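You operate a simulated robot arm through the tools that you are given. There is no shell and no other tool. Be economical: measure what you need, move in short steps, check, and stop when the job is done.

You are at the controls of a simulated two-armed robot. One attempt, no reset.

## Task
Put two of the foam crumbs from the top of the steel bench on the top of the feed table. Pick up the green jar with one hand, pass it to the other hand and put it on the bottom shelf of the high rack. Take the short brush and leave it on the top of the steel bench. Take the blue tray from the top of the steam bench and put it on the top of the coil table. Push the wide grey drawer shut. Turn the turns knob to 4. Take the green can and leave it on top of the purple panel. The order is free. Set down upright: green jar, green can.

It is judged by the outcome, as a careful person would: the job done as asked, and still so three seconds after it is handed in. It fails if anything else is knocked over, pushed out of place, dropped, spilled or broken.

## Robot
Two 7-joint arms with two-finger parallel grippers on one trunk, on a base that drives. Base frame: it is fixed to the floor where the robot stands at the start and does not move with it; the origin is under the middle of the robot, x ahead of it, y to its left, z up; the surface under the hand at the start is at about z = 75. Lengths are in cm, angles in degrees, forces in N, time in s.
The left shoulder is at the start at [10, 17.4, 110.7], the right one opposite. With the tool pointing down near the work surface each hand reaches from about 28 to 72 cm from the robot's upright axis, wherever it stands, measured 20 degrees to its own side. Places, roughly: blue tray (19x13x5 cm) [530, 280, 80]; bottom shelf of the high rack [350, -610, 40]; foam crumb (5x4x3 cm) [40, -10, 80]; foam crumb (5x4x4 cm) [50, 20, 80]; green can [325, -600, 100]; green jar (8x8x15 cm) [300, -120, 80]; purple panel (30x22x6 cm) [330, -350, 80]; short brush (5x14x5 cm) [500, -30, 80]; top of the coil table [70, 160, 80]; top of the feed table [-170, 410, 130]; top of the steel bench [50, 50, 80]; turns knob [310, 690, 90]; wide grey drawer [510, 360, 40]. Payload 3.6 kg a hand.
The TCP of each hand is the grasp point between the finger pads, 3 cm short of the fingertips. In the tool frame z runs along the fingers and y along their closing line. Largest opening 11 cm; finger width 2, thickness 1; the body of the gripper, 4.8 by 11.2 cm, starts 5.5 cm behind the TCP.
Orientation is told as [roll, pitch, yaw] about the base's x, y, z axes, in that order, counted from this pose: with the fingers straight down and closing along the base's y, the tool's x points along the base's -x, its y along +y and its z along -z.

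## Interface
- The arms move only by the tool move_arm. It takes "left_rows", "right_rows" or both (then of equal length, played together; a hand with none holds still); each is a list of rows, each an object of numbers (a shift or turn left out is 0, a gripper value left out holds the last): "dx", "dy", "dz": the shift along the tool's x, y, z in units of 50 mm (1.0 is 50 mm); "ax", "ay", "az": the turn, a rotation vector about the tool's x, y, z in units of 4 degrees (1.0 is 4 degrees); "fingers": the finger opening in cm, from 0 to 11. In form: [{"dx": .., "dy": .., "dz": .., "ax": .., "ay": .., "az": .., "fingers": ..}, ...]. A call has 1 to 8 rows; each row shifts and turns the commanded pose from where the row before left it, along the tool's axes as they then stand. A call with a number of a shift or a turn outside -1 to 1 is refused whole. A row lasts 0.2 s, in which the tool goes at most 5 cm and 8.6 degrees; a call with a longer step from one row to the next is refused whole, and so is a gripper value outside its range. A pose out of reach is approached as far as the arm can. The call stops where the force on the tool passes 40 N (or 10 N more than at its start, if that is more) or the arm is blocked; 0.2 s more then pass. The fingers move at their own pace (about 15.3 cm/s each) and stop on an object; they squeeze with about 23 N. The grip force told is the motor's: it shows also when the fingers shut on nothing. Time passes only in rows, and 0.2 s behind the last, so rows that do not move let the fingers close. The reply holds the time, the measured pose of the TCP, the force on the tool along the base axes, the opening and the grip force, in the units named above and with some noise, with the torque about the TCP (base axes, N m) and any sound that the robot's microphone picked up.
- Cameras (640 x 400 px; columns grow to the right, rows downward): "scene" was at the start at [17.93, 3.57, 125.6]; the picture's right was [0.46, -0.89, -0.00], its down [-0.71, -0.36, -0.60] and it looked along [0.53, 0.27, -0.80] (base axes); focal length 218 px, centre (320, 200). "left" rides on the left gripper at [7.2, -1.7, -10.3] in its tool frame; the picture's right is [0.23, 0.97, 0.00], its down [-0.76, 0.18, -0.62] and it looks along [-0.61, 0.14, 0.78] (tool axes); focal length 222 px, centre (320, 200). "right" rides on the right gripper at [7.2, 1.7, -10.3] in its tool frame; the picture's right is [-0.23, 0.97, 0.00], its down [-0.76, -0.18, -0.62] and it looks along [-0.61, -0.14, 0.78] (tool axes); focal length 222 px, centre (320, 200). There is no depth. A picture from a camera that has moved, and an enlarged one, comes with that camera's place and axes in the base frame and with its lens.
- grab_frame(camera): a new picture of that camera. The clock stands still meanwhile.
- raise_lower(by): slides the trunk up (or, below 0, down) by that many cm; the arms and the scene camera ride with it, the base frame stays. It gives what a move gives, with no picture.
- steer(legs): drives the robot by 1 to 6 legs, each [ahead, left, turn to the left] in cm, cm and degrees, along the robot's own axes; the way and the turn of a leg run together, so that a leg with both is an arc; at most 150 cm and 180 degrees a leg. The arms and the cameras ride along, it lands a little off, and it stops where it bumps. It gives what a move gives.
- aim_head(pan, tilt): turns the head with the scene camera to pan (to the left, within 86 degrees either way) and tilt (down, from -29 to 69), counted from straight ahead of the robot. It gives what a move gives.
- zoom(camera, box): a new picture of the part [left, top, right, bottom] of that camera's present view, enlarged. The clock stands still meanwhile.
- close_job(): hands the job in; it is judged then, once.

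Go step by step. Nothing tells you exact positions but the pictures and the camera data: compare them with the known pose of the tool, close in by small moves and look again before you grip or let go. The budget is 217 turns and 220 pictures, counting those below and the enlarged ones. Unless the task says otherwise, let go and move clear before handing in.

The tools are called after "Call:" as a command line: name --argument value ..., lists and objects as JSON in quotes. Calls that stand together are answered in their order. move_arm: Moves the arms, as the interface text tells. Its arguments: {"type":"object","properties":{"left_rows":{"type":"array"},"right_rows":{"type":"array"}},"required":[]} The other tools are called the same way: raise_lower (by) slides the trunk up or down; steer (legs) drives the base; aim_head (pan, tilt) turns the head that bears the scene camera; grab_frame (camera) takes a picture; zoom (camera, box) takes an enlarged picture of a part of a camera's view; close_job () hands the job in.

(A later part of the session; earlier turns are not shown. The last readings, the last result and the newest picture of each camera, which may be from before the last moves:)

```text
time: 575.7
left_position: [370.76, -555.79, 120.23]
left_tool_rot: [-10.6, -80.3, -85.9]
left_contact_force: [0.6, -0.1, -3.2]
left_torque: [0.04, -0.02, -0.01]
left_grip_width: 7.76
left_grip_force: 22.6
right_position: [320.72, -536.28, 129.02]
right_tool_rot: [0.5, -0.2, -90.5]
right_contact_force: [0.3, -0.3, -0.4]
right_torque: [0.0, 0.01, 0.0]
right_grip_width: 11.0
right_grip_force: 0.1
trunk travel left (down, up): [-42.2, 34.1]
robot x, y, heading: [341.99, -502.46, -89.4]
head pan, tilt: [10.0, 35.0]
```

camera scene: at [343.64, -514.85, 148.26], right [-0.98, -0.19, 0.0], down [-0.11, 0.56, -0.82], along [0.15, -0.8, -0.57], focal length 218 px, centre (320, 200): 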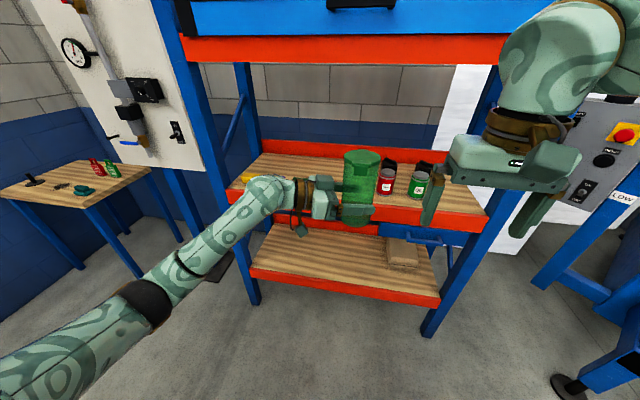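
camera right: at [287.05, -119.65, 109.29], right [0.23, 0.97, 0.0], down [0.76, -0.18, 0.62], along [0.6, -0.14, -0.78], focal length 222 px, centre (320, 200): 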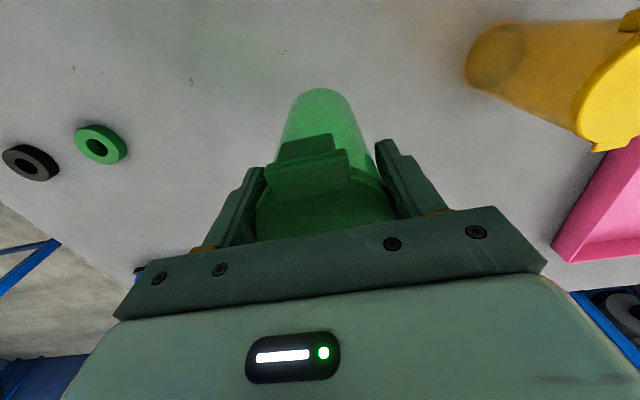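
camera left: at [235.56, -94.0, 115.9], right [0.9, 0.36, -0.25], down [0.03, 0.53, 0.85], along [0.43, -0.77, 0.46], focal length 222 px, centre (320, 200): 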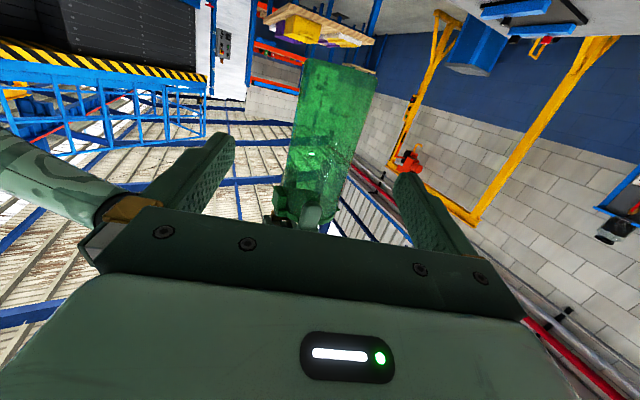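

The hand points straight at the rack. Finish the yaw and lower the trunk.

Call:
move_arm --left_rows '[{"ax": -0.85, "ay": -0.03, "az": -0.14}, {"ax": -0.85, "ay": -0.03, "az": -0.14}]'

Call:
raise_lower --by -38

Call:
aim_head --pan 20 --tilt 40

Call:
grab_frame --camera "scene"

```text
time: 576.3
left_position: [370.9, -555.77, 120.19]
left_tool_rot: [-10.6, -80.3, -78.9]
left_contact_force: [0.0, 0.1, -1.7]
left_torque: [0.01, 0.0, -0.01]
left_grip_width: 7.77
left_grip_force: 23.4
right_position: [320.85, -536.47, 129.11]
right_tool_rot: [0.5, 0.0, -90.6]
right_contact_force: [-0.5, 1.0, 0.6]
right_torque: [0.01, 0.01, 0.01]
right_grip_width: 10.98
right_grip_force: 0.0
trunk travel left (down, up): [-42.2, 34.1]
robot x, y, heading: [341.92, -502.17, -89.5]
head pan, tilt: [10.0, 35.0]
```

```text
time: 580.0
left_position: [370.8, -559.89, 72.47]
left_tool_rot: [-4.6, -67.7, -85.0]
left_contact_force: [0.0, -0.2, -2.1]
left_torque: [-0.01, 0.03, -0.02]
left_grip_width: 7.75
left_grip_force: 22.7
right_position: [321.0, -537.2, 90.54]
right_tool_rot: [0.5, 1.7, -90.6]
right_contact_force: [-0.1, -0.5, 0.3]
right_torque: [-0.01, 0.02, 0.0]
right_grip_width: 11.01
right_grip_force: 0.1
trunk travel left (down, up): [-4.2, 72.1]
robot x, y, heading: [341.86, -502.48, -89.1]
head pan, tilt: [10.0, 35.0]
```

```text
time: 580.7
left_position: [370.85, -559.81, 72.55]
left_tool_rot: [-4.5, -67.6, -84.8]
left_contact_force: [0.5, 0.3, -2.2]
left_torque: [0.03, 0.03, 0.01]
left_grip_width: 7.74
left_grip_force: 22.7
right_position: [320.86, -537.37, 90.4]
right_tool_rot: [0.6, 1.8, -90.6]
right_contact_force: [0.2, 0.4, -0.4]
right_torque: [0.04, -0.03, 0.02]
right_grip_width: 10.99
right_grip_force: 0.0
trunk travel left (down, up): [-4.2, 72.1]
robot x, y, heading: [342.11, -502.52, -89.2]
head pan, tilt: [20.0, 40.0]
```

```text
58 pictures are left
camera scene: at [345.23, -532.55, 107.93], right [-0.94, -0.35, 0.0], down [-0.23, 0.6, -0.77], along [0.27, -0.72, -0.64], focal length 218 px, centre (320, 200)
```

scene: 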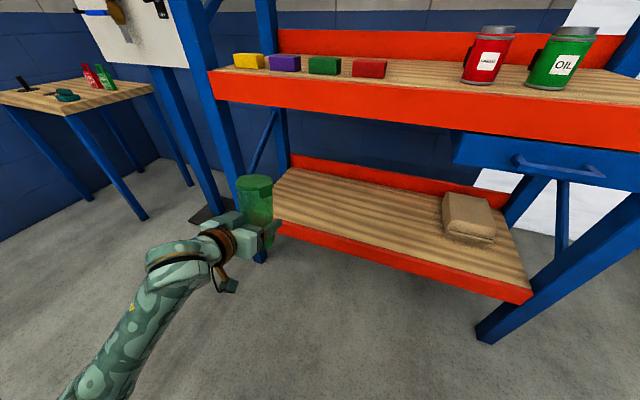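

The trunk lean pitched the left hand to -68°, so I'll restore it to -80° once lower, since the jar is tilted 12° now. First sidestep right so the jar is clear of the rack post, then lower the arm.

Call:
steer --legs '[[-6, -14, 0]]'

Call:
move_arm --left_rows '[{"dx": 0.7, "dz": 0.29}, {"dx": 0.7, "dz": 0.29}, {"dx": 0.7, "dz": 0.29}, {"dx": 0.7, "dz": 0.29}, {"dx": 0.7, "dz": 0.29}]'

Call:
move_arm --left_rows '[{"ay": -0.8}, {"ay": -0.8}, {"ay": -0.8}, {"ay": -0.8}]'

Call:
grab_frame --camera "scene"

```text
time: 582.1
left_position: [356.63, -554.01, 72.55]
left_tool_rot: [-4.4, -67.7, -85.0]
left_contact_force: [0.4, 0.2, -2.1]
left_torque: [0.04, 0.02, -0.02]
left_grip_width: 7.73
left_grip_force: 22.7
right_position: [306.7, -531.32, 90.43]
right_tool_rot: [0.5, 1.7, -90.8]
right_contact_force: [-0.5, 0.4, -0.6]
right_torque: [-0.02, -0.04, 0.03]
right_grip_width: 11.0
right_grip_force: 0.0
trunk travel left (down, up): [-4.2, 72.1]
robot x, y, heading: [328.02, -496.84, -89.7]
head pan, tilt: [20.0, 40.0]
```

```text
time: 583.3
left_position: [356.1, -554.0, 53.47]
left_tool_rot: [-4.4, -67.6, -85.2]
left_contact_force: [0.1, 0.3, -2.5]
left_torque: [0.0, 0.01, 0.0]
left_grip_width: 7.76
left_grip_force: 22.6
right_position: [306.82, -531.39, 90.38]
right_tool_rot: [0.5, 1.8, -90.6]
right_contact_force: [-0.2, -0.3, 0.0]
right_torque: [-0.02, -0.06, 0.0]
right_grip_width: 11.0
right_grip_force: 0.1
trunk travel left (down, up): [-4.2, 72.1]
robot x, y, heading: [328.2, -496.7, -89.6]
head pan, tilt: [20.0, 40.0]
```

```text
time: 584.3
left_position: [356.1, -554.13, 53.57]
left_tool_rot: [-10.1, -80.4, -79.1]
left_contact_force: [0.6, 0.2, -2.3]
left_torque: [0.0, 0.03, 0.01]
left_grip_width: 7.76
left_grip_force: 22.7
right_position: [306.88, -531.38, 90.44]
right_tool_rot: [0.5, 1.7, -90.7]
right_contact_force: [-0.2, -0.5, 1.2]
right_torque: [-0.03, -0.02, 0.0]
right_grip_width: 11.02
right_grip_force: 0.1
trunk travel left (down, up): [-4.2, 72.1]
robot x, y, heading: [327.94, -496.6, -89.3]
head pan, tilt: [20.0, 40.0]
```

```text
57 pictures are left
camera scene: at [331.11, -526.69, 107.93], right [-0.94, -0.35, 0.0], down [-0.23, 0.6, -0.77], along [0.27, -0.72, -0.64], focal length 218 px, centre (320, 200)
```

scene: 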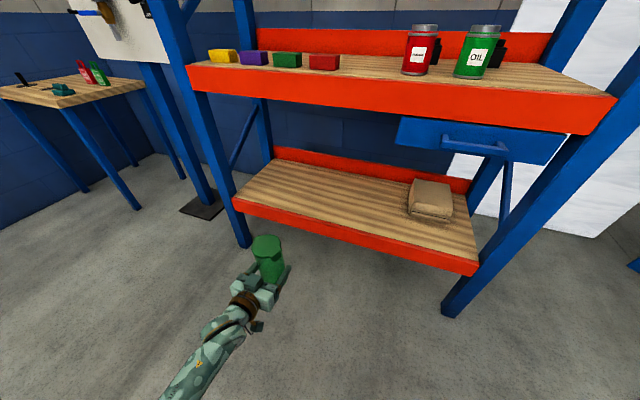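

The jar is upright and 10 cm above shelf height, still in front of the rack. Drive forward 32 cm and look.

Call:
steer --legs '[[33, 0, 0]]'

Call:
aim_head --pan 30 --tilt 48

Call:
grab_frame --camera "scene"

```text
time: 586.5
left_position: [356.04, -588.23, 53.41]
left_tool_rot: [-10.2, -80.3, -79.5]
left_contact_force: [0.0, -0.2, -2.4]
left_torque: [0.02, -0.01, 0.01]
left_grip_width: 7.8
left_grip_force: 22.5
right_position: [306.91, -565.15, 90.42]
right_tool_rot: [0.5, 1.7, -91.1]
right_contact_force: [0.3, 0.4, 0.1]
right_torque: [0.01, -0.01, 0.0]
right_grip_width: 11.0
right_grip_force: 0.1
trunk travel left (down, up): [-4.2, 72.1]
robot x, y, heading: [328.49, -530.42, -89.7]
head pan, tilt: [20.0, 40.0]
```

```text
time: 587.2
left_position: [355.93, -588.12, 53.48]
left_tool_rot: [-10.2, -80.2, -79.5]
left_contact_force: [-0.9, -0.1, -2.3]
left_torque: [0.05, 0.04, 0.02]
left_grip_width: 7.73
left_grip_force: 23.5
right_position: [306.79, -565.09, 90.54]
right_tool_rot: [0.5, 1.8, -91.0]
right_contact_force: [0.0, -0.4, -0.5]
right_torque: [0.01, -0.02, 0.01]
right_grip_width: 10.99
right_grip_force: 0.1
trunk travel left (down, up): [-4.2, 72.1]
robot x, y, heading: [328.13, -530.38, -89.7]
head pan, tilt: [30.0, 48.0]
```

```text
56 pictures are left
camera scene: at [332.2, -559.46, 106.78], right [-0.86, -0.5, 0.0], down [-0.37, 0.64, -0.67], along [0.34, -0.58, -0.74], focal length 218 px, centre (320, 200)
```

scene: 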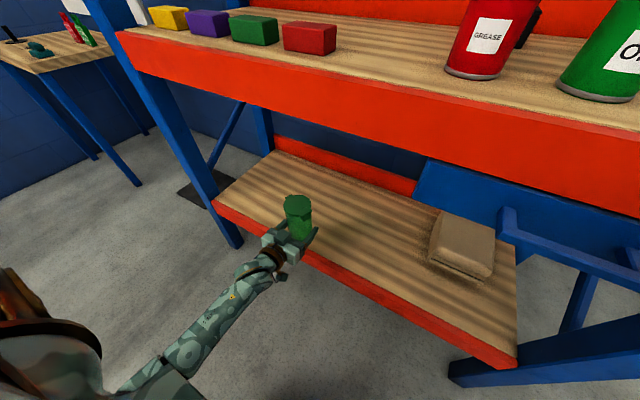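

The jar is just at the shelf front (beam face y≈-588.5). Another 9 cm in, then lower gently.

Call:
steer --legs '[[9, 0, 0]]'

Call:
move_arm --left_rows '[{"dx": 0.5, "dz": 0.08}, {"dx": 0.5, "dz": 0.08}, {"dx": 0.4, "dz": 0.07}]'

Call:
zoom --camera "scene" --box '[200, 130, 400, 300]'

```text
time: 588.3
left_position: [356.03, -597.24, 53.44]
left_tool_rot: [-10.1, -80.2, -79.6]
left_contact_force: [0.5, -0.6, -2.1]
left_torque: [0.04, -0.01, -0.02]
left_grip_width: 7.77
left_grip_force: 23.4
right_position: [306.93, -574.27, 90.43]
right_tool_rot: [0.5, 1.8, -91.1]
right_contact_force: [-0.9, -0.4, 0.5]
right_torque: [0.04, 0.0, 0.01]
right_grip_width: 11.02
right_grip_force: 0.1
trunk travel left (down, up): [-4.2, 72.1]
robot x, y, heading: [328.17, -539.63, -89.8]
head pan, tilt: [30.0, 48.0]
```

```text
time: 589.1
left_position: [356.0, -597.14, 46.57]
left_tool_rot: [-10.1, -80.3, -79.5]
left_contact_force: [0.0, 0.7, -2.9]
left_torque: [0.01, -0.02, -0.02]
left_grip_width: 7.77
left_grip_force: 22.9
right_position: [306.92, -574.1, 90.39]
right_tool_rot: [0.5, 1.7, -91.0]
right_contact_force: [0.1, 0.3, -0.6]
right_torque: [0.01, -0.02, 0.02]
right_grip_width: 11.0
right_grip_force: 0.1
trunk travel left (down, up): [-4.2, 72.1]
robot x, y, heading: [328.17, -539.49, -89.9]
head pan, tilt: [30.0, 48.0]
```

```text
2.35 times, centred on (300, 215) of scene
camera zoom: at [332.29, -568.42, 106.78], right [-0.86, -0.5, 0.0], down [-0.38, 0.64, -0.67], along [0.34, -0.58, -0.74], focal length 512 px, centre (367, 165)
```

zoom: 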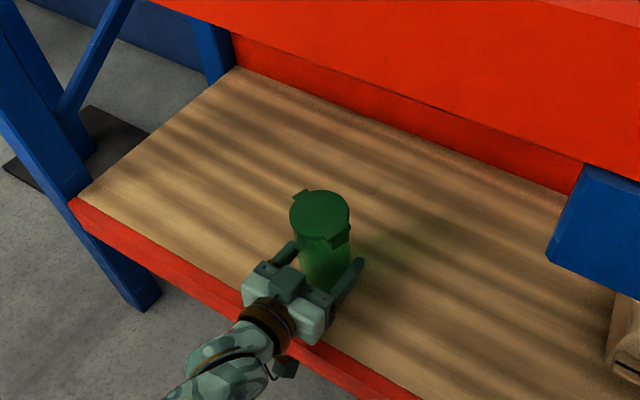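

Call:
move_arm --left_rows '[{"dx": 0.2, "dz": 0.03}, {"dx": 0.1, "dz": 0.02}, {"dx": 0.1, "dz": 0.02}, {}]'

```text
time: 590.1
left_position: [355.89, -597.18, 44.72]
left_tool_rot: [-10.0, -80.6, -79.5]
left_contact_force: [3.4, -5.8, 20.9]
left_torque: [-0.15, -0.59, -0.08]
left_grip_width: 7.8
left_grip_force: 22.9
right_position: [306.98, -574.04, 90.45]
right_tool_rot: [0.5, 1.6, -91.1]
right_contact_force: [0.0, -0.1, -0.3]
right_torque: [0.01, 0.01, 0.01]
right_grip_width: 10.99
right_grip_force: 0.1
trunk travel left (down, up): [-4.2, 72.1]
robot x, y, heading: [328.25, -539.3, -89.8]
head pan, tilt: [30.0, 48.0]
```

Contact at the jar's bottom. The torque shows it's near the jar axis, not the camera. I'll check its uprightness before letting go.

Call:
zoom --camera "scene" --box '[240, 160, 340, 280]'

Call:
grab_frame --camera "left"

```text
3.33 times, centred on (290, 220) of scene
camera zoom: at [332.22, -568.26, 106.85], right [-0.86, -0.5, 0.0], down [-0.37, 0.64, -0.67], along [0.34, -0.58, -0.74], focal length 726 px, centre (420, 133)
```

zoom: 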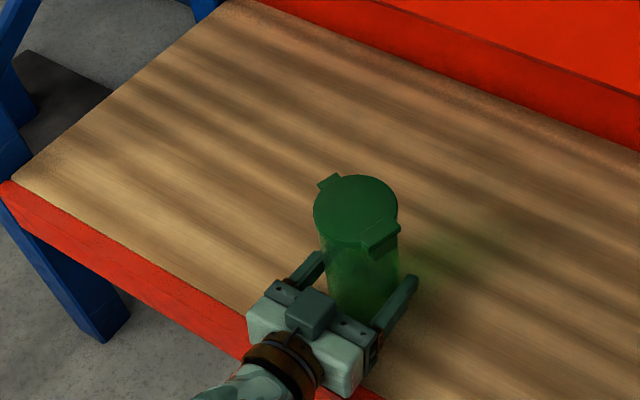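

```text
53 pictures are left
camera left: at [354.02, -585.88, 39.45], right [0.97, 0.05, -0.25], down [0.2, 0.49, 0.85], along [0.16, -0.87, 0.47], focal length 222 px, centre (320, 200)
```

left: 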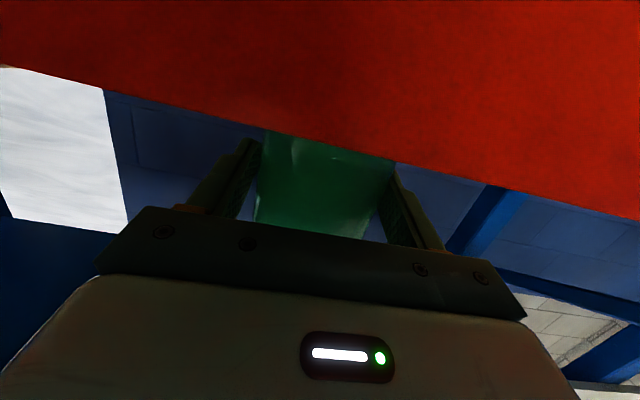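

Call:
move_arm --left_rows '[{"dx": 0.04}, {"fingers": 9}, {}, {"fingers": 11}, {}]'

Call:
zoom --camera "scene" --box '[240, 160, 340, 280]'

```text
time: 591.3
left_position: [355.74, -597.08, 44.15]
left_tool_rot: [-10.1, -80.3, -79.5]
left_contact_force: [-0.1, 0.5, -0.4]
left_torque: [-0.01, 0.02, -0.02]
left_grip_width: 11.01
left_grip_force: 0.1
right_position: [306.85, -574.19, 90.48]
right_tool_rot: [0.5, 1.7, -91.1]
right_contact_force: [-0.1, 0.3, 0.8]
right_torque: [0.02, 0.0, 0.01]
right_grip_width: 11.0
right_grip_force: 0.0
trunk travel left (down, up): [-4.2, 72.1]
robot x, y, heading: [328.43, -539.7, -89.7]
head pan, tilt: [30.0, 48.0]
```

```text
3.33 times, centred on (290, 220) of scene
camera zoom: at [332.27, -568.4, 106.79], right [-0.86, -0.5, 0.0], down [-0.37, 0.64, -0.67], along [0.34, -0.58, -0.74], focal length 726 px, centre (420, 133)
```

zoom: 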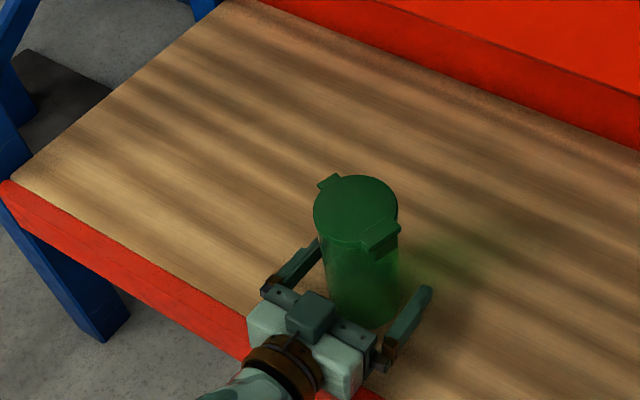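

The jar stands free. Back straight out.

Call:
steer --legs '[[-40, 0, 0]]'

Call:
grab_frame --camera "scene"

```text
time: 593.8
left_position: [355.5, -557.5, 44.23]
left_tool_rot: [-10.1, -80.4, -79.7]
left_contact_force: [-0.1, -0.4, -0.5]
left_torque: [0.01, 0.01, -0.05]
left_grip_width: 11.0
left_grip_force: 0.1
right_position: [306.73, -534.3, 90.56]
right_tool_rot: [0.5, 1.6, -91.2]
right_contact_force: [0.1, 0.3, 0.3]
right_torque: [-0.02, 0.01, 0.01]
right_grip_width: 10.99
right_grip_force: 0.0
trunk travel left (down, up): [-4.2, 72.1]
robot x, y, heading: [327.91, -499.66, -89.9]
head pan, tilt: [30.0, 48.0]
```

```text
51 pictures are left
camera scene: at [332.02, -528.68, 106.79], right [-0.87, -0.5, 0.0], down [-0.37, 0.64, -0.67], along [0.33, -0.58, -0.74], focal length 218 px, centre (320, 200)
```

scene: 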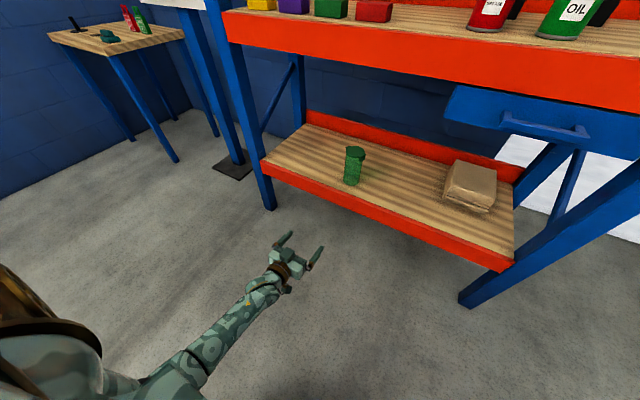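

The jar is upright on the bottom shelf. Now the green OIL can on the middle shelf: raise the trunk and look at it.

Call:
raise_lower --by 36

Call:
aim_head --pan -5 --tilt 35

Call:
grab_frame --camera "scene"

```text
time: 597.3
left_position: [355.5, -557.51, 80.09]
left_tool_rot: [-10.2, -80.3, -79.7]
left_contact_force: [0.8, -0.5, -0.9]
left_torque: [-0.02, 0.02, -0.03]
left_grip_width: 11.02
left_grip_force: 0.0
right_position: [306.57, -534.36, 126.39]
right_tool_rot: [0.5, 1.7, -91.2]
right_contact_force: [-0.8, 0.7, -0.2]
right_torque: [-0.04, -0.01, -0.03]
right_grip_width: 11.02
right_grip_force: 0.1
trunk travel left (down, up): [-40.2, 36.1]
robot x, y, heading: [328.02, -499.9, -90.0]
head pan, tilt: [30.0, 48.0]
```

```text
time: 598.3
left_position: [355.47, -557.56, 80.17]
left_tool_rot: [-10.3, -80.2, -79.7]
left_contact_force: [0.4, -0.8, 0.1]
left_torque: [0.01, -0.02, 0.01]
left_grip_width: 10.98
left_grip_force: 0.0
right_position: [306.63, -534.34, 126.39]
right_tool_rot: [0.5, 1.7, -91.3]
right_contact_force: [-0.4, -0.5, -0.6]
right_torque: [0.0, 0.01, -0.04]
right_grip_width: 11.02
right_grip_force: 0.0
trunk travel left (down, up): [-40.2, 36.1]
robot x, y, heading: [328.05, -499.5, -89.9]
head pan, tilt: [-5.0, 35.0]
```

```text
50 pictures are left
camera scene: at [327.31, -512.76, 146.24], right [-1.0, 0.09, 0.0], down [0.05, 0.57, -0.82], along [-0.07, -0.82, -0.57], focal length 218 px, centre (320, 200)
```

scene: 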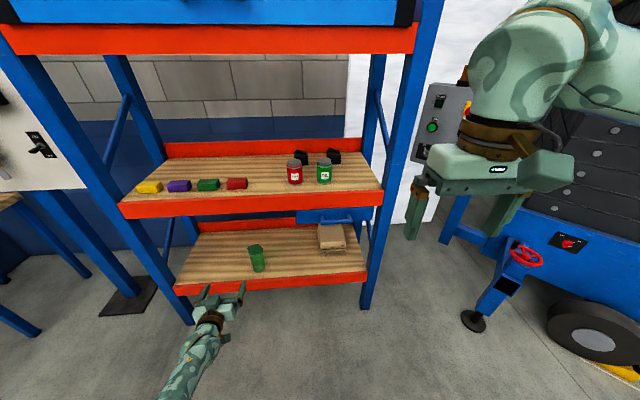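

Call:
zoom --camera "scene" --box '[260, 130, 370, 210]'

```text
5.00 times, centred on (315, 170) of scene
camera zoom: at [327.31, -512.76, 146.24], right [-1.0, 0.09, 0.0], down [0.05, 0.57, -0.82], along [-0.07, -0.82, -0.57], focal length 1088 px, centre (345, 350)
```

zoom: 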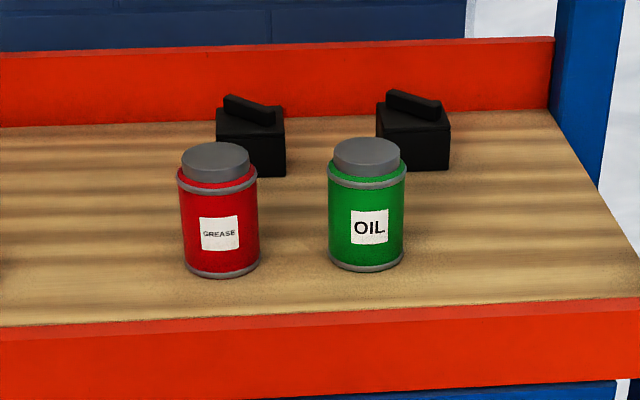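

The black shapes are separate boxes further back. The green can stands alone at about [318.2,-597.8], z 97–107.5, 7 cm wide. I'll pull the left hand back, tilt the right hand about 26° forward and set its height.

Call:
move_arm --left_rows '[{"dz": -0.8}, {"dz": -0.8}, {}, {}, {}, {}, {}]' --right_rows '[{"ay": -1, "fingers": 10}, {"ay": -1}, {"ay": -1}, {"ay": -1}, {"ay": -1}, {"ay": -1}, {"ay": -0.9}]'

Call:
move_arm --right_rows '[{"dx": 0.41, "dz": 0.84}, {"dx": 0.41, "dz": 0.84}, {"dx": 0.41, "dz": 0.84}]'

```text
time: 599.9
left_position: [355.32, -549.57, 81.77]
left_tool_rot: [-10.1, -80.3, -79.8]
left_contact_force: [-0.6, -0.1, -0.4]
left_torque: [-0.01, -0.02, -0.02]
left_grip_width: 10.99
left_grip_force: 0.1
right_position: [306.51, -534.22, 126.45]
right_tool_rot: [0.6, -25.9, -91.5]
right_contact_force: [-0.3, 0.1, -0.4]
right_torque: [0.02, -0.04, 0.02]
right_grip_width: 9.99
right_grip_force: 0.0
trunk travel left (down, up): [-40.2, 36.1]
robot x, y, heading: [328.15, -499.61, -89.7]
head pan, tilt: [-5.0, 35.0]
```

```text
time: 600.7
left_position: [355.25, -549.58, 81.62]
left_tool_rot: [-10.1, -80.3, -79.8]
left_contact_force: [-0.1, 0.0, 0.2]
left_torque: [0.0, 0.03, 0.0]
left_grip_width: 10.97
left_grip_force: 0.1
right_position: [306.62, -536.82, 112.77]
right_tool_rot: [0.5, -25.9, -91.6]
right_contact_force: [-0.1, 0.8, -0.6]
right_torque: [0.0, -0.02, 0.02]
right_grip_width: 10.0
right_grip_force: 0.0
right hand out of reach, approached as far as the arm can: row 2, 3
trunk travel left (down, up): [-40.2, 36.1]
robot x, y, heading: [328.38, -499.67, -89.9]
head pan, tilt: [-5.0, 35.0]
```

Call:
steer --legs '[[32, 11.6, 0]]'

Call:
aim_head --pan -10 --tilt 40

Call:
grab_frame --camera "scene"

Call:
grab_frame --camera "right"

```text
time: 602.9
left_position: [366.72, -582.26, 81.56]
left_tool_rot: [-10.1, -80.3, -79.8]
left_contact_force: [0.5, -0.2, 0.2]
left_torque: [-0.01, -0.03, 0.02]
left_grip_width: 11.01
left_grip_force: 0.0
right_position: [318.12, -569.29, 112.81]
right_tool_rot: [0.5, -25.8, -91.7]
right_contact_force: [0.1, -0.1, -0.2]
right_torque: [-0.01, 0.02, -0.01]
right_grip_width: 9.99
right_grip_force: 0.1
trunk travel left (down, up): [-40.2, 36.1]
robot x, y, heading: [339.81, -532.25, -90.1]
head pan, tilt: [-5.0, 35.0]
```

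```text
time: 603.6
left_position: [366.8, -582.14, 81.65]
left_tool_rot: [-10.2, -80.3, -79.9]
left_contact_force: [0.1, 0.1, 0.0]
left_torque: [0.01, 0.01, -0.02]
left_grip_width: 11.01
left_grip_force: 0.0
right_position: [318.14, -569.16, 112.84]
right_tool_rot: [0.6, -25.8, -91.7]
right_contact_force: [-0.4, 0.3, 0.4]
right_torque: [0.01, 0.01, 0.01]
right_grip_width: 9.97
right_grip_force: 0.2
trunk travel left (down, up): [-40.2, 36.1]
robot x, y, heading: [339.33, -532.19, -90.2]
head pan, tilt: [-10.0, 40.0]
```

```text
48 pictures are left
camera scene: at [338.04, -544.82, 145.49], right [-0.98, 0.18, 0.0], down [0.11, 0.63, -0.77], along [-0.14, -0.75, -0.64], focal length 218 px, centre (320, 200)
```

scene: 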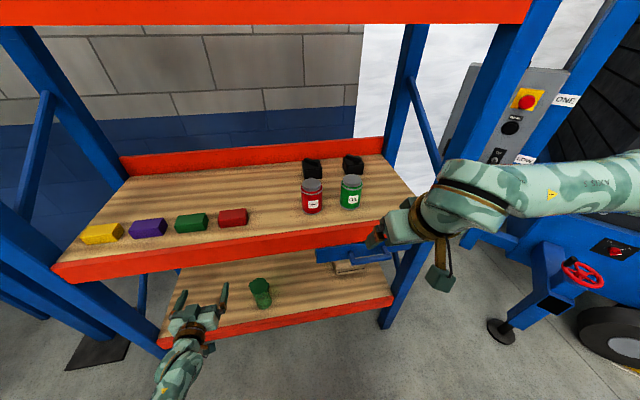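

```text
47 pictures are left
camera right: at [320.0, -558.07, 118.97], right [0.97, -0.23, 0.11], down [-0.2, -0.41, 0.89], along [-0.16, -0.88, -0.44], focal length 222 px, centre (320, 200)
```

right: 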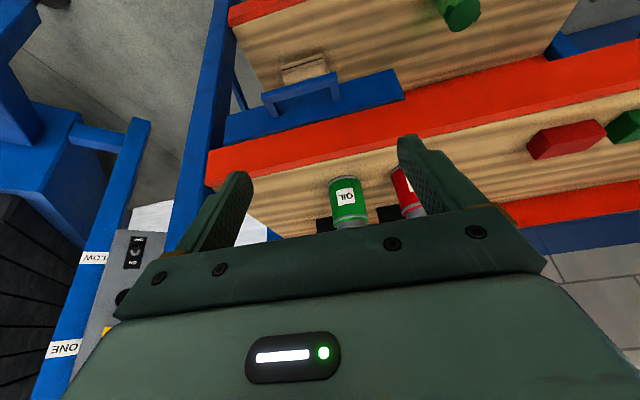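

Can confirmed at [318.25,-597.5]. Move the right hand forward over it at height 113.

Call:
move_arm --right_rows '[{"dx": -0.845, "dz": 0.41, "dy": 0.03}, {"dx": -0.845, "dz": 0.41, "dy": 0.03}, {"dx": -0.845, "dz": 0.41, "dy": 0.03}, {"dx": -0.845, "dz": 0.41, "dy": 0.03}, {"dx": -0.845, "dz": 0.41, "dy": 0.03}, {"dx": -0.845, "dz": 0.41, "dy": 0.03}]'

Call:
grab_frame --camera "scene"

Call:
grab_frame --camera "right"

```text
time: 605.0
left_position: [366.73, -582.3, 81.53]
left_tool_rot: [-10.3, -80.2, -79.7]
left_contact_force: [0.4, -1.2, 0.4]
left_torque: [-0.02, 0.04, -0.01]
left_grip_width: 10.97
left_grip_force: 0.0
right_position: [318.56, -597.51, 112.67]
right_tool_rot: [0.5, -25.7, -91.5]
right_contact_force: [0.0, -0.8, -0.6]
right_torque: [-0.03, 0.01, 0.0]
right_grip_width: 10.02
right_grip_force: 0.1
trunk travel left (down, up): [-40.2, 36.1]
robot x, y, heading: [339.9, -532.13, -90.4]
head pan, tilt: [-10.0, 40.0]
```

```text
46 pictures are left
camera scene: at [338.14, -544.97, 145.47], right [-0.98, 0.18, 0.0], down [0.11, 0.63, -0.77], along [-0.14, -0.75, -0.64], focal length 218 px, centre (320, 200)
```

scene: 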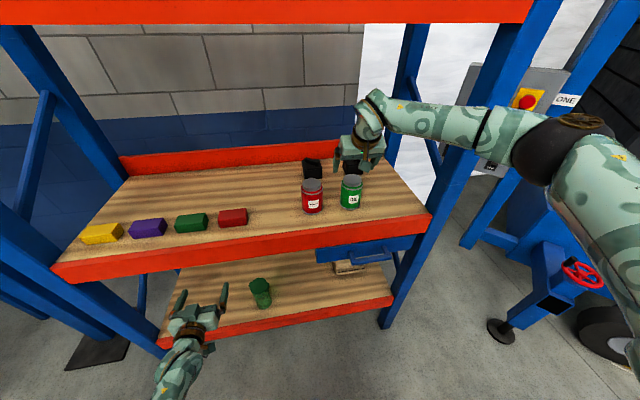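

```text
45 pictures are left
camera right: at [320.38, -586.47, 118.86], right [0.97, -0.23, 0.11], down [-0.19, -0.41, 0.89], along [-0.16, -0.88, -0.44], focal length 222 px, centre (320, 200)
```

right: 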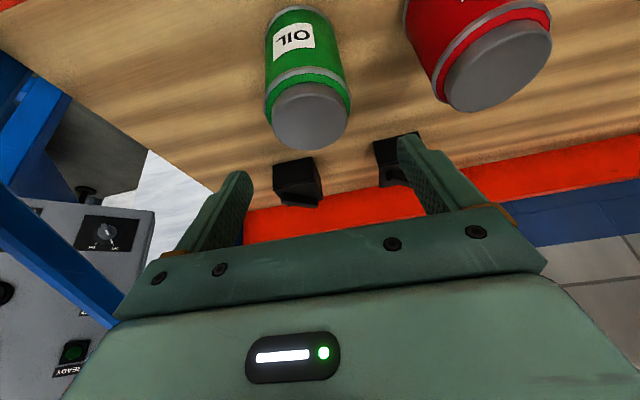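

Cap centre measures [318.5,-596.8]. Lower vertically around the can.

Call:
move_arm --right_rows '[{"dx": 0.313, "dz": 0.537}, {"dx": 0.313, "dz": 0.537}, {"dx": 0.313, "dz": 0.537}]'

Call:
grab_frame --camera "right"

Call:
zoom --camera "scene" --box '[270, 90, 430, 240]'

```text
time: 605.8
left_position: [366.68, -582.19, 81.69]
left_tool_rot: [-10.1, -80.2, -80.0]
left_contact_force: [-0.8, 0.3, 0.0]
left_torque: [-0.01, -0.01, -0.04]
left_grip_width: 10.99
left_grip_force: 0.0
right_position: [318.35, -596.69, 103.36]
right_tool_rot: [0.6, -25.8, -91.7]
right_contact_force: [0.2, 0.3, -0.6]
right_torque: [-0.01, 0.0, 0.0]
right_grip_width: 10.01
right_grip_force: 0.1
trunk travel left (down, up): [-40.2, 36.1]
robot x, y, heading: [339.9, -531.81, -90.1]
head pan, tilt: [-10.0, 40.0]
```

```text
44 pictures are left
camera right: at [320.38, -585.54, 109.56], right [0.97, -0.23, 0.11], down [-0.2, -0.41, 0.89], along [-0.16, -0.88, -0.44], focal length 222 px, centre (320, 200)
```

right: 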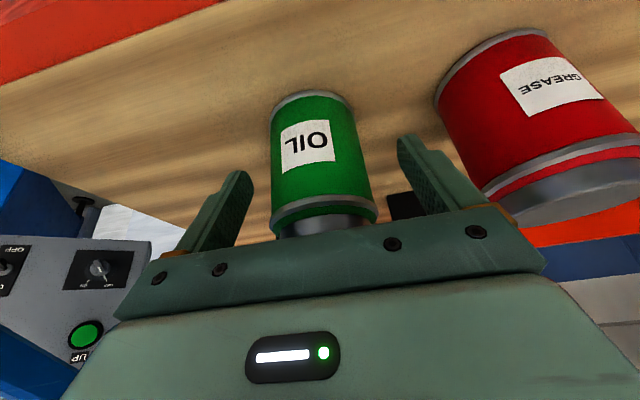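

```text
2.67 times, centred on (350, 165) of scene
camera zoom: at [338.04, -544.91, 145.48], right [-0.98, 0.18, 0.0], down [0.11, 0.63, -0.77], along [-0.14, -0.75, -0.64], focal length 580 px, centre (240, 293)
```

zoom: 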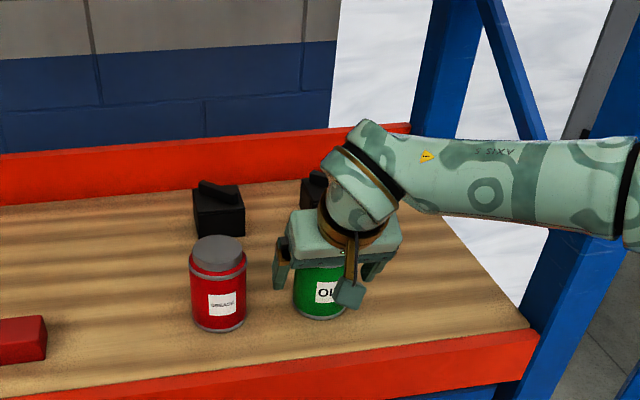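

Well centred. Close, then lift.

Call:
move_arm --right_rows '[{"fingers": 4}, {}, {}, {"dx": -0.1, "dz": -0.2}, {"dx": -0.21, "dz": -0.44}, {"dx": -0.21, "dz": -0.44}]'

Call:
grab_frame --camera "right"

```text
time: 607.2
left_position: [366.75, -582.2, 81.63]
left_tool_rot: [-10.1, -80.3, -80.0]
left_contact_force: [-0.4, -0.2, 0.7]
left_torque: [0.01, 0.0, 0.05]
left_grip_width: 11.04
left_grip_force: 0.0
right_position: [318.2, -596.45, 109.37]
right_tool_rot: [0.5, -25.8, -91.7]
right_contact_force: [0.2, 0.1, -2.3]
right_torque: [0.08, -0.01, -0.03]
right_grip_width: 6.6
right_grip_force: 22.7
trunk travel left (down, up): [-40.2, 36.1]
robot x, y, heading: [339.71, -532.21, -90.2]
head pan, tilt: [-10.0, 40.0]
```

```text
42 pictures are left
camera right: at [320.17, -585.43, 115.55], right [0.97, -0.23, 0.11], down [-0.2, -0.41, 0.89], along [-0.16, -0.88, -0.44], focal length 222 px, centre (320, 200)
```

right: 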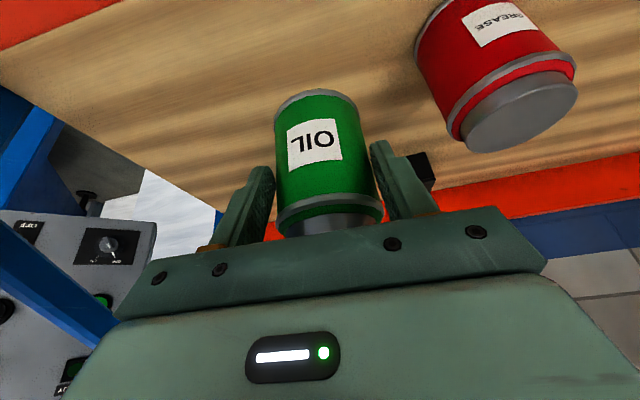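

The can is held and clear. Back out of the rack, then turn to the purple panel's table at about [330,-350].

Call:
steer --legs '[[-45, 0, 0]]'

Call:
move_arm --right_rows '[{"dx": 0.7, "dz": -0.4}, {"dx": 0.7, "dz": -0.5}, {"dx": 0.7, "dz": -0.5}, {"dx": 0.5, "dz": -0.5}]'

Call:
steer --legs '[[0, 0, -120]]'

Call:
aim_head --pan -40 --tilt 20

Call:
grab_frame --camera "scene"

```text
time: 609.9
left_position: [366.89, -536.71, 81.68]
left_tool_rot: [-10.1, -80.2, -79.8]
left_contact_force: [0.1, -0.1, -0.8]
left_torque: [0.01, 0.02, 0.0]
left_grip_width: 10.99
left_grip_force: 0.0
right_position: [318.57, -551.23, 109.39]
right_tool_rot: [0.5, -25.7, -91.7]
right_contact_force: [-0.1, 0.4, -3.1]
right_torque: [0.09, 0.0, 0.0]
right_grip_width: 6.63
right_grip_force: 23.2
trunk travel left (down, up): [-40.2, 36.1]
robot x, y, heading: [340.02, -486.97, -89.8]
head pan, tilt: [-10.0, 40.0]
```

```text
time: 610.9
left_position: [366.96, -536.68, 81.65]
left_tool_rot: [-10.1, -80.3, -79.8]
left_contact_force: [-0.1, -0.2, 0.4]
left_torque: [0.02, 0.02, -0.06]
left_grip_width: 11.01
left_grip_force: 0.0
right_position: [319.11, -535.17, 112.33]
right_tool_rot: [0.5, -25.8, -91.6]
right_contact_force: [0.6, -0.2, -3.2]
right_torque: [0.08, 0.0, -0.01]
right_grip_width: 6.61
right_grip_force: 23.5
trunk travel left (down, up): [-40.2, 36.1]
robot x, y, heading: [340.0, -486.68, -89.9]
head pan, tilt: [-10.0, 40.0]
```

```text
time: 616.3
left_position: [282.95, -485.32, 81.69]
left_tool_rot: [-10.0, -80.3, 160.0]
left_contact_force: [-0.3, -0.2, 0.0]
left_torque: [0.01, -0.03, -0.01]
left_grip_width: 11.0
left_grip_force: 0.2
right_position: [308.13, -444.76, 112.23]
right_tool_rot: [0.5, -25.8, 148.2]
right_contact_force: [-0.2, -0.1, -2.8]
right_torque: [-0.08, -0.09, 0.0]
right_grip_width: 6.55
right_grip_force: 22.9
trunk travel left (down, up): [-40.2, 36.1]
robot x, y, heading: [339.65, -486.96, 150.4]
head pan, tilt: [-10.0, 40.0]
```

```text
time: 617.3
left_position: [282.87, -485.33, 81.72]
left_tool_rot: [-10.1, -80.3, 160.1]
left_contact_force: [0.4, 0.1, 0.3]
left_torque: [0.04, 0.02, 0.03]
left_grip_width: 10.98
left_grip_force: 0.1
right_position: [308.22, -444.81, 112.27]
right_tool_rot: [0.5, -25.8, 148.3]
right_contact_force: [0.5, -0.6, -3.5]
right_torque: [-0.05, -0.08, 0.02]
right_grip_width: 6.57
right_grip_force: 23.0
trunk travel left (down, up): [-40.2, 36.1]
robot x, y, heading: [339.94, -486.68, 149.9]
head pan, tilt: [-40.0, 20.0]
```

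```text
41 pictures are left
camera scene: at [332.65, -475.67, 148.62], right [0.94, 0.34, 0.0], down [0.12, -0.32, -0.94], along [-0.32, 0.88, -0.34], focal length 218 px, centre (320, 200)
```

scene: 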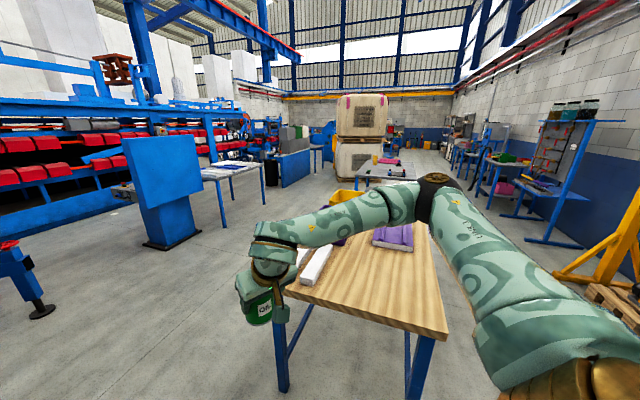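

The wood table with the purple panel is right here (near edge y≈-403). Turn to face +y and look.

Call:
steer --legs '[[0, 0, -60]]'

Call:
aim_head --pan 0 --tilt 35

Call:
grab_frame --camera "scene"

```text
time: 620.3
left_position: [312.58, -436.76, 81.64]
left_tool_rot: [-10.0, -80.2, 99.9]
left_contact_force: [-0.1, -0.5, -0.4]
left_torque: [0.0, 0.01, 0.04]
left_grip_width: 10.99
left_grip_force: 0.1
right_position: [360.48, -438.45, 112.27]
right_tool_rot: [0.5, -25.7, 88.1]
right_contact_force: [0.2, 0.5, -2.4]
right_torque: [-0.1, 0.03, 0.02]
right_grip_width: 6.56
right_grip_force: 22.3
trunk travel left (down, up): [-40.2, 36.1]
robot x, y, heading: [339.59, -486.93, 89.9]
head pan, tilt: [-40.0, 20.0]
```

```text
time: 621.4
left_position: [312.71, -436.9, 81.56]
left_tool_rot: [-10.1, -80.3, 99.9]
left_contact_force: [0.0, 0.2, -0.5]
left_torque: [0.01, 0.0, -0.01]
left_grip_width: 10.99
left_grip_force: 0.0
right_position: [360.46, -438.6, 112.26]
right_tool_rot: [0.5, -25.7, 88.2]
right_contact_force: [0.6, 1.0, -3.8]
right_torque: [-0.06, 0.0, -0.01]
right_grip_width: 6.58
right_grip_force: 22.5
trunk travel left (down, up): [-40.2, 36.1]
robot x, y, heading: [339.61, -486.8, 89.3]
head pan, tilt: [0.0, 35.0]
```

```text
40 pictures are left
camera scene: at [339.73, -473.44, 146.24], right [1.0, -0.01, 0.0], down [0.0, -0.57, -0.82], along [0.0, 0.82, -0.57], focal length 218 px, centre (320, 200)
```

scene: 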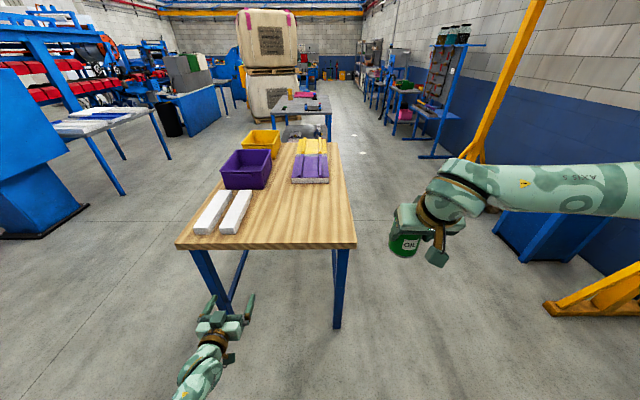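

Call:
zoom --camera "scene" --box '[210, 115, 370, 255]'

```text
2.86 times, centred on (290, 185) of scene
camera zoom: at [339.73, -473.44, 146.24], right [1.0, -0.01, 0.0], down [0.0, -0.57, -0.82], along [0.0, 0.82, -0.57], focal length 622 px, centre (406, 243)
```

zoom: 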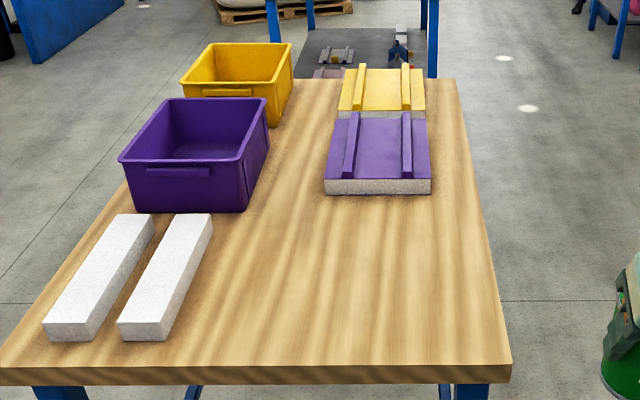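

The purple panel (22×30, two ribs along its length with a flat between) sits at about [334,-345], only about 20 cm from the table's right edge x≈355. I'll approach from the +x side: raise the trunk, drive round and face -x.

Call:
raise_lower --by 24

Call:
steer --legs '[[0, -66, 0], [122, 0, 0], [0, 0, 90]]'

Call:
aim_head --pan 0 --tilt 45

Call:
grab_frame --camera "scene"

```text
time: 623.9
left_position: [312.72, -436.86, 105.7]
left_tool_rot: [-10.1, -80.3, 99.9]
left_contact_force: [0.2, -0.2, 0.0]
left_torque: [0.01, -0.03, -0.02]
left_grip_width: 10.99
left_grip_force: 0.1
right_position: [360.47, -438.54, 136.17]
right_tool_rot: [0.4, -25.8, 88.2]
right_contact_force: [0.2, -0.2, -3.1]
right_torque: [-0.1, 0.0, 0.02]
right_grip_width: 6.53
right_grip_force: 23.0
trunk travel left (down, up): [-64.2, 12.1]
robot x, y, heading: [339.85, -487.16, 89.8]
head pan, tilt: [0.0, 35.0]
```

```text
time: 637.1
left_position: [356.51, -389.22, 105.71]
left_tool_rot: [-10.2, -80.4, -172.9]
left_contact_force: [0.5, -0.8, -0.8]
left_torque: [0.01, 0.01, 0.03]
left_grip_width: 11.0
left_grip_force: 0.1
right_position: [360.59, -341.64, 136.18]
right_tool_rot: [0.6, -25.8, 175.3]
right_contact_force: [1.0, -0.8, -3.5]
right_torque: [0.01, -0.06, 0.03]
right_grip_width: 6.52
right_grip_force: 22.7
trunk travel left (down, up): [-64.2, 12.1]
robot x, y, heading: [407.94, -364.75, 176.7]
head pan, tilt: [0.0, 35.0]
```

```text
time: 637.8
left_position: [356.46, -389.07, 105.61]
left_tool_rot: [-10.1, -80.3, -173.0]
left_contact_force: [-0.2, 0.0, -0.5]
left_torque: [0.01, 0.0, 0.0]
left_grip_width: 11.0
left_grip_force: 0.2
right_position: [360.58, -341.65, 136.26]
right_tool_rot: [0.5, -25.8, 175.3]
right_contact_force: [0.3, -0.4, -3.1]
right_torque: [-0.03, -0.06, -0.01]
right_grip_width: 6.51
right_grip_force: 23.0
trunk travel left (down, up): [-64.2, 12.1]
robot x, y, heading: [407.64, -364.92, 176.8]
head pan, tilt: [0.0, 45.0]
```

```text
38 pictures are left
camera scene: at [398.34, -364.13, 168.88], right [0.06, 1.0, 0.0], down [0.71, -0.04, -0.71], along [-0.71, 0.04, -0.71], focal length 218 px, centre (320, 200)
```

scene: 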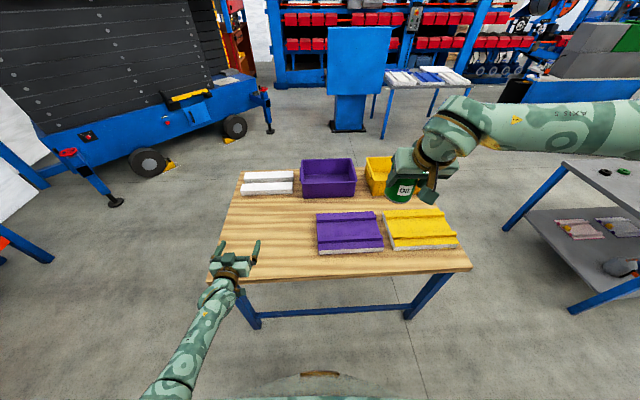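

The panel spans y -361.6…-331.3, x 322.5…344.5; the flat's middle is about [333.7,-346]. I'll lift the left hand out of the way, then turn square, move in and lower the trunk.

Call:
move_arm --left_rows '[{"dx": -0.8, "dy": 0.3}, {"dx": -0.8, "dy": 0.3}, {"dx": -0.8, "dy": 0.3}, {"dx": -0.8}, {"dx": -0.8}]'

Call:
steer --legs '[[14, 3, 3]]'

```text
time: 639.0
left_position: [352.82, -394.06, 125.17]
left_tool_rot: [-10.4, -80.3, -172.8]
left_contact_force: [-0.2, 0.5, 0.6]
left_torque: [0.01, 0.02, -0.03]
left_grip_width: 10.99
left_grip_force: 0.1
right_position: [360.44, -341.71, 136.25]
right_tool_rot: [0.5, -25.8, 175.2]
right_contact_force: [0.1, -0.6, -3.9]
right_torque: [-0.01, -0.1, 0.02]
right_grip_width: 6.48
right_grip_force: 23.3
trunk travel left (down, up): [-64.2, 12.1]
robot x, y, heading: [407.76, -364.82, 176.6]
head pan, tilt: [0.0, 45.0]
```

```text
time: 640.4
left_position: [340.47, -399.51, 125.19]
left_tool_rot: [-10.1, -80.3, -170.0]
left_contact_force: [0.5, -0.3, -0.2]
left_torque: [0.03, 0.0, 0.0]
left_grip_width: 10.99
left_grip_force: 0.1
right_position: [345.32, -346.72, 136.21]
right_tool_rot: [0.5, -25.9, 178.4]
right_contact_force: [-0.1, 0.2, -3.1]
right_torque: [0.06, -0.05, 0.0]
right_grip_width: 6.49
right_grip_force: 22.7
trunk travel left (down, up): [-64.2, 12.1]
robot x, y, heading: [393.18, -367.57, 180.0]
head pan, tilt: [0.0, 45.0]
```

Call:
raise_lower --by -24

Call:
move_arm --right_rows '[{"dx": -0.6, "dz": 0.29}, {"dx": -0.6, "dz": 0.29}, {"dx": -0.6, "dz": 0.29}, {"dx": -0.3, "dz": 0.14}]'

Call:
grab_frame --camera "scene"

Call:
grab_frame --camera "right"

```text
time: 642.9
left_position: [340.34, -399.66, 101.33]
left_tool_rot: [-10.2, -80.3, -169.9]
left_contact_force: [0.0, 0.8, 0.4]
left_torque: [0.0, 0.01, -0.03]
left_grip_width: 11.01
left_grip_force: 0.1
right_position: [345.21, -346.68, 112.27]
right_tool_rot: [0.4, -25.8, 178.2]
right_contact_force: [0.2, -0.3, -3.2]
right_torque: [-0.01, -0.13, 0.02]
right_grip_width: 6.5
right_grip_force: 22.7
trunk travel left (down, up): [-40.2, 36.1]
robot x, y, heading: [393.54, -367.32, 179.9]
head pan, tilt: [0.0, 45.0]
```

```text
time: 643.9
left_position: [340.27, -399.63, 101.14]
left_tool_rot: [-10.1, -80.4, -169.9]
left_contact_force: [0.8, -0.3, -0.5]
left_torque: [0.0, 0.03, 0.02]
left_grip_width: 11.0
left_grip_force: 0.1
right_position: [333.53, -346.55, 112.52]
right_tool_rot: [0.6, -25.8, 178.4]
right_contact_force: [-0.1, 0.2, -3.9]
right_torque: [0.0, -0.08, -0.03]
right_grip_width: 6.51
right_grip_force: 23.0
trunk travel left (down, up): [-40.2, 36.1]
robot x, y, heading: [393.55, -367.26, 180.1]
head pan, tilt: [0.0, 45.0]
```

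```text
37 pictures are left
camera scene: at [380.96, -367.22, 144.75], right [0.0, 1.0, 0.0], down [0.71, 0.0, -0.71], along [-0.71, 0.0, -0.71], focal length 218 px, centre (320, 200)
```

scene: 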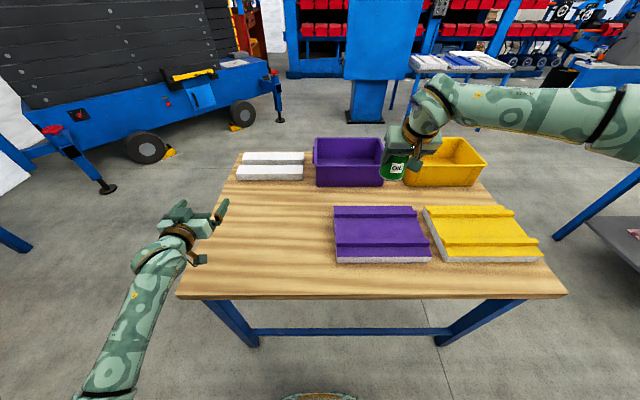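

```text
36 pictures are left
camera right: at [344.53, -348.44, 118.52], right [-0.23, -0.97, 0.11], down [-0.41, 0.19, 0.89], along [-0.88, 0.16, -0.44], focal length 222 px, centre (320, 200)
```

right: 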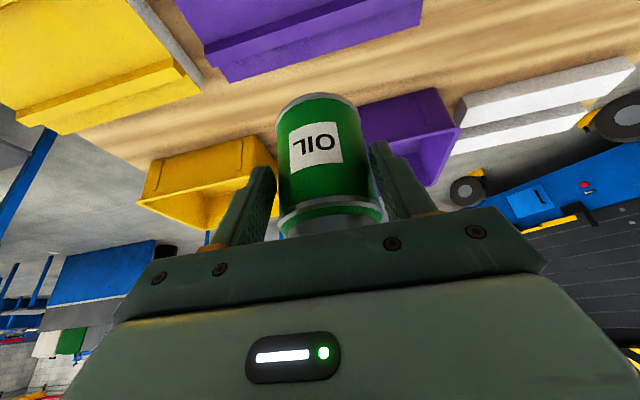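

The flat between the ribs is x≈329–338, and the can is right above its middle. Lower most of the way.

Call:
move_arm --right_rows '[{"dx": 0.346, "dz": 0.744}, {"dx": 0.346, "dz": 0.744}, {"dx": 0.346, "dz": 0.744}, {"dx": 0.346, "dz": 0.744}, {"dx": 0.1, "dz": 0.22}]'

Call:
zoom --camera "scene" --box '[310, 130, 470, 290]'

Call:
grab_frame --camera "right"

```text
time: 645.1
left_position: [340.37, -399.59, 101.15]
left_tool_rot: [-10.3, -80.4, -170.0]
left_contact_force: [-0.7, -0.2, -0.2]
left_torque: [0.01, -0.01, -0.02]
left_grip_width: 11.02
left_grip_force: 0.0
right_position: [333.33, -346.59, 94.73]
right_tool_rot: [0.5, -25.8, 178.2]
right_contact_force: [0.2, -0.3, -3.2]
right_torque: [0.01, -0.12, 0.0]
right_grip_width: 6.49
right_grip_force: 23.1
trunk travel left (down, up): [-40.2, 36.1]
robot x, y, heading: [393.11, -367.32, 180.0]
head pan, tilt: [0.0, 45.0]
```

```text
2.50 times, centred on (390, 210) of scene
camera zoom: at [380.97, -367.22, 144.76], right [0.0, 1.0, 0.0], down [0.71, 0.0, -0.71], along [-0.71, 0.0, -0.71], focal length 544 px, centre (145, 175)
```

zoom: 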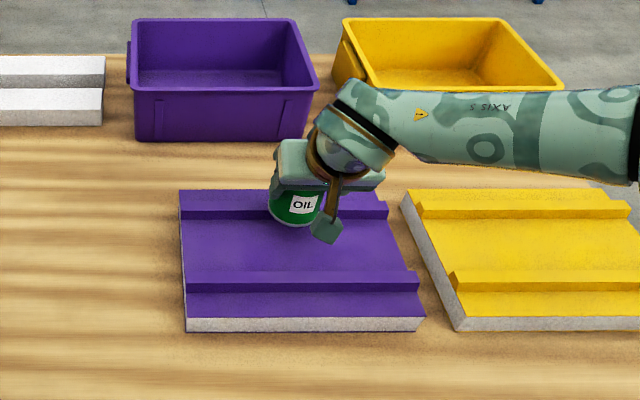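

```text
34 pictures are left
camera right: at [344.32, -348.43, 100.8], right [-0.23, -0.97, 0.11], down [-0.41, 0.2, 0.89], along [-0.88, 0.16, -0.44], focal length 222 px, centre (320, 200)
```

right: 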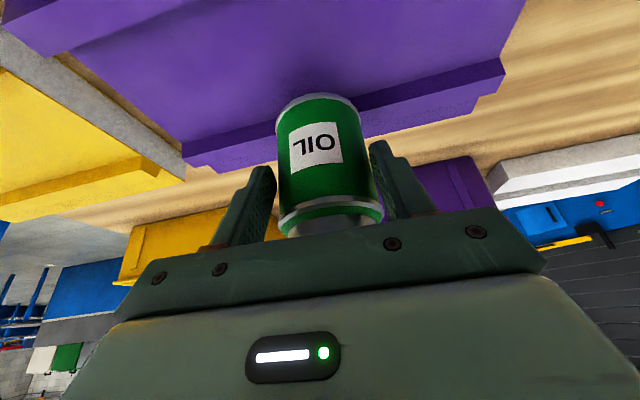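

The flat spans x≈329.1–339.7, so I'll shift the can 0.9 cm towards me for even margins, and lower further.

Call:
move_arm --right_rows '[{"dx": 0.16, "dz": -0.08}, {"dx": 0.11, "dz": 0.23}, {"dx": 0.09, "dz": 0.18}, {}]'

Call:
zoom --camera "scene" --box '[350, 170, 430, 260]'

```text
time: 646.1
left_position: [340.6, -399.78, 101.22]
left_tool_rot: [-10.6, -80.3, -169.5]
left_contact_force: [0.3, -0.9, 0.3]
left_torque: [-0.03, 0.02, 0.02]
left_grip_width: 11.0
left_grip_force: 0.1
right_position: [334.37, -346.7, 92.66]
right_tool_rot: [0.5, -26.0, 178.3]
right_contact_force: [6.6, 2.1, 19.2]
right_torque: [0.1, 0.59, -0.05]
right_grip_width: 6.5
right_grip_force: 22.4
trunk travel left (down, up): [-40.2, 36.1]
robot x, y, heading: [393.79, -367.76, 180.0]
head pan, tilt: [0.0, 45.0]
```

```text
4.44 times, centred on (390, 215) of scene
camera zoom: at [381.34, -367.27, 144.81], right [0.0, 1.0, 0.0], down [0.71, 0.0, -0.71], along [-0.71, 0.0, -0.71], focal length 968 px, centre (9, 133)
```

zoom: 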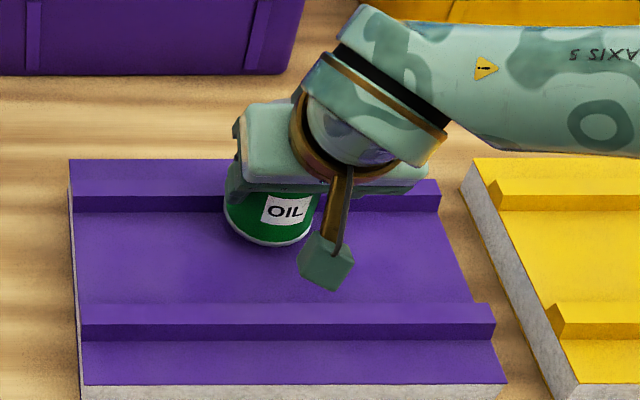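

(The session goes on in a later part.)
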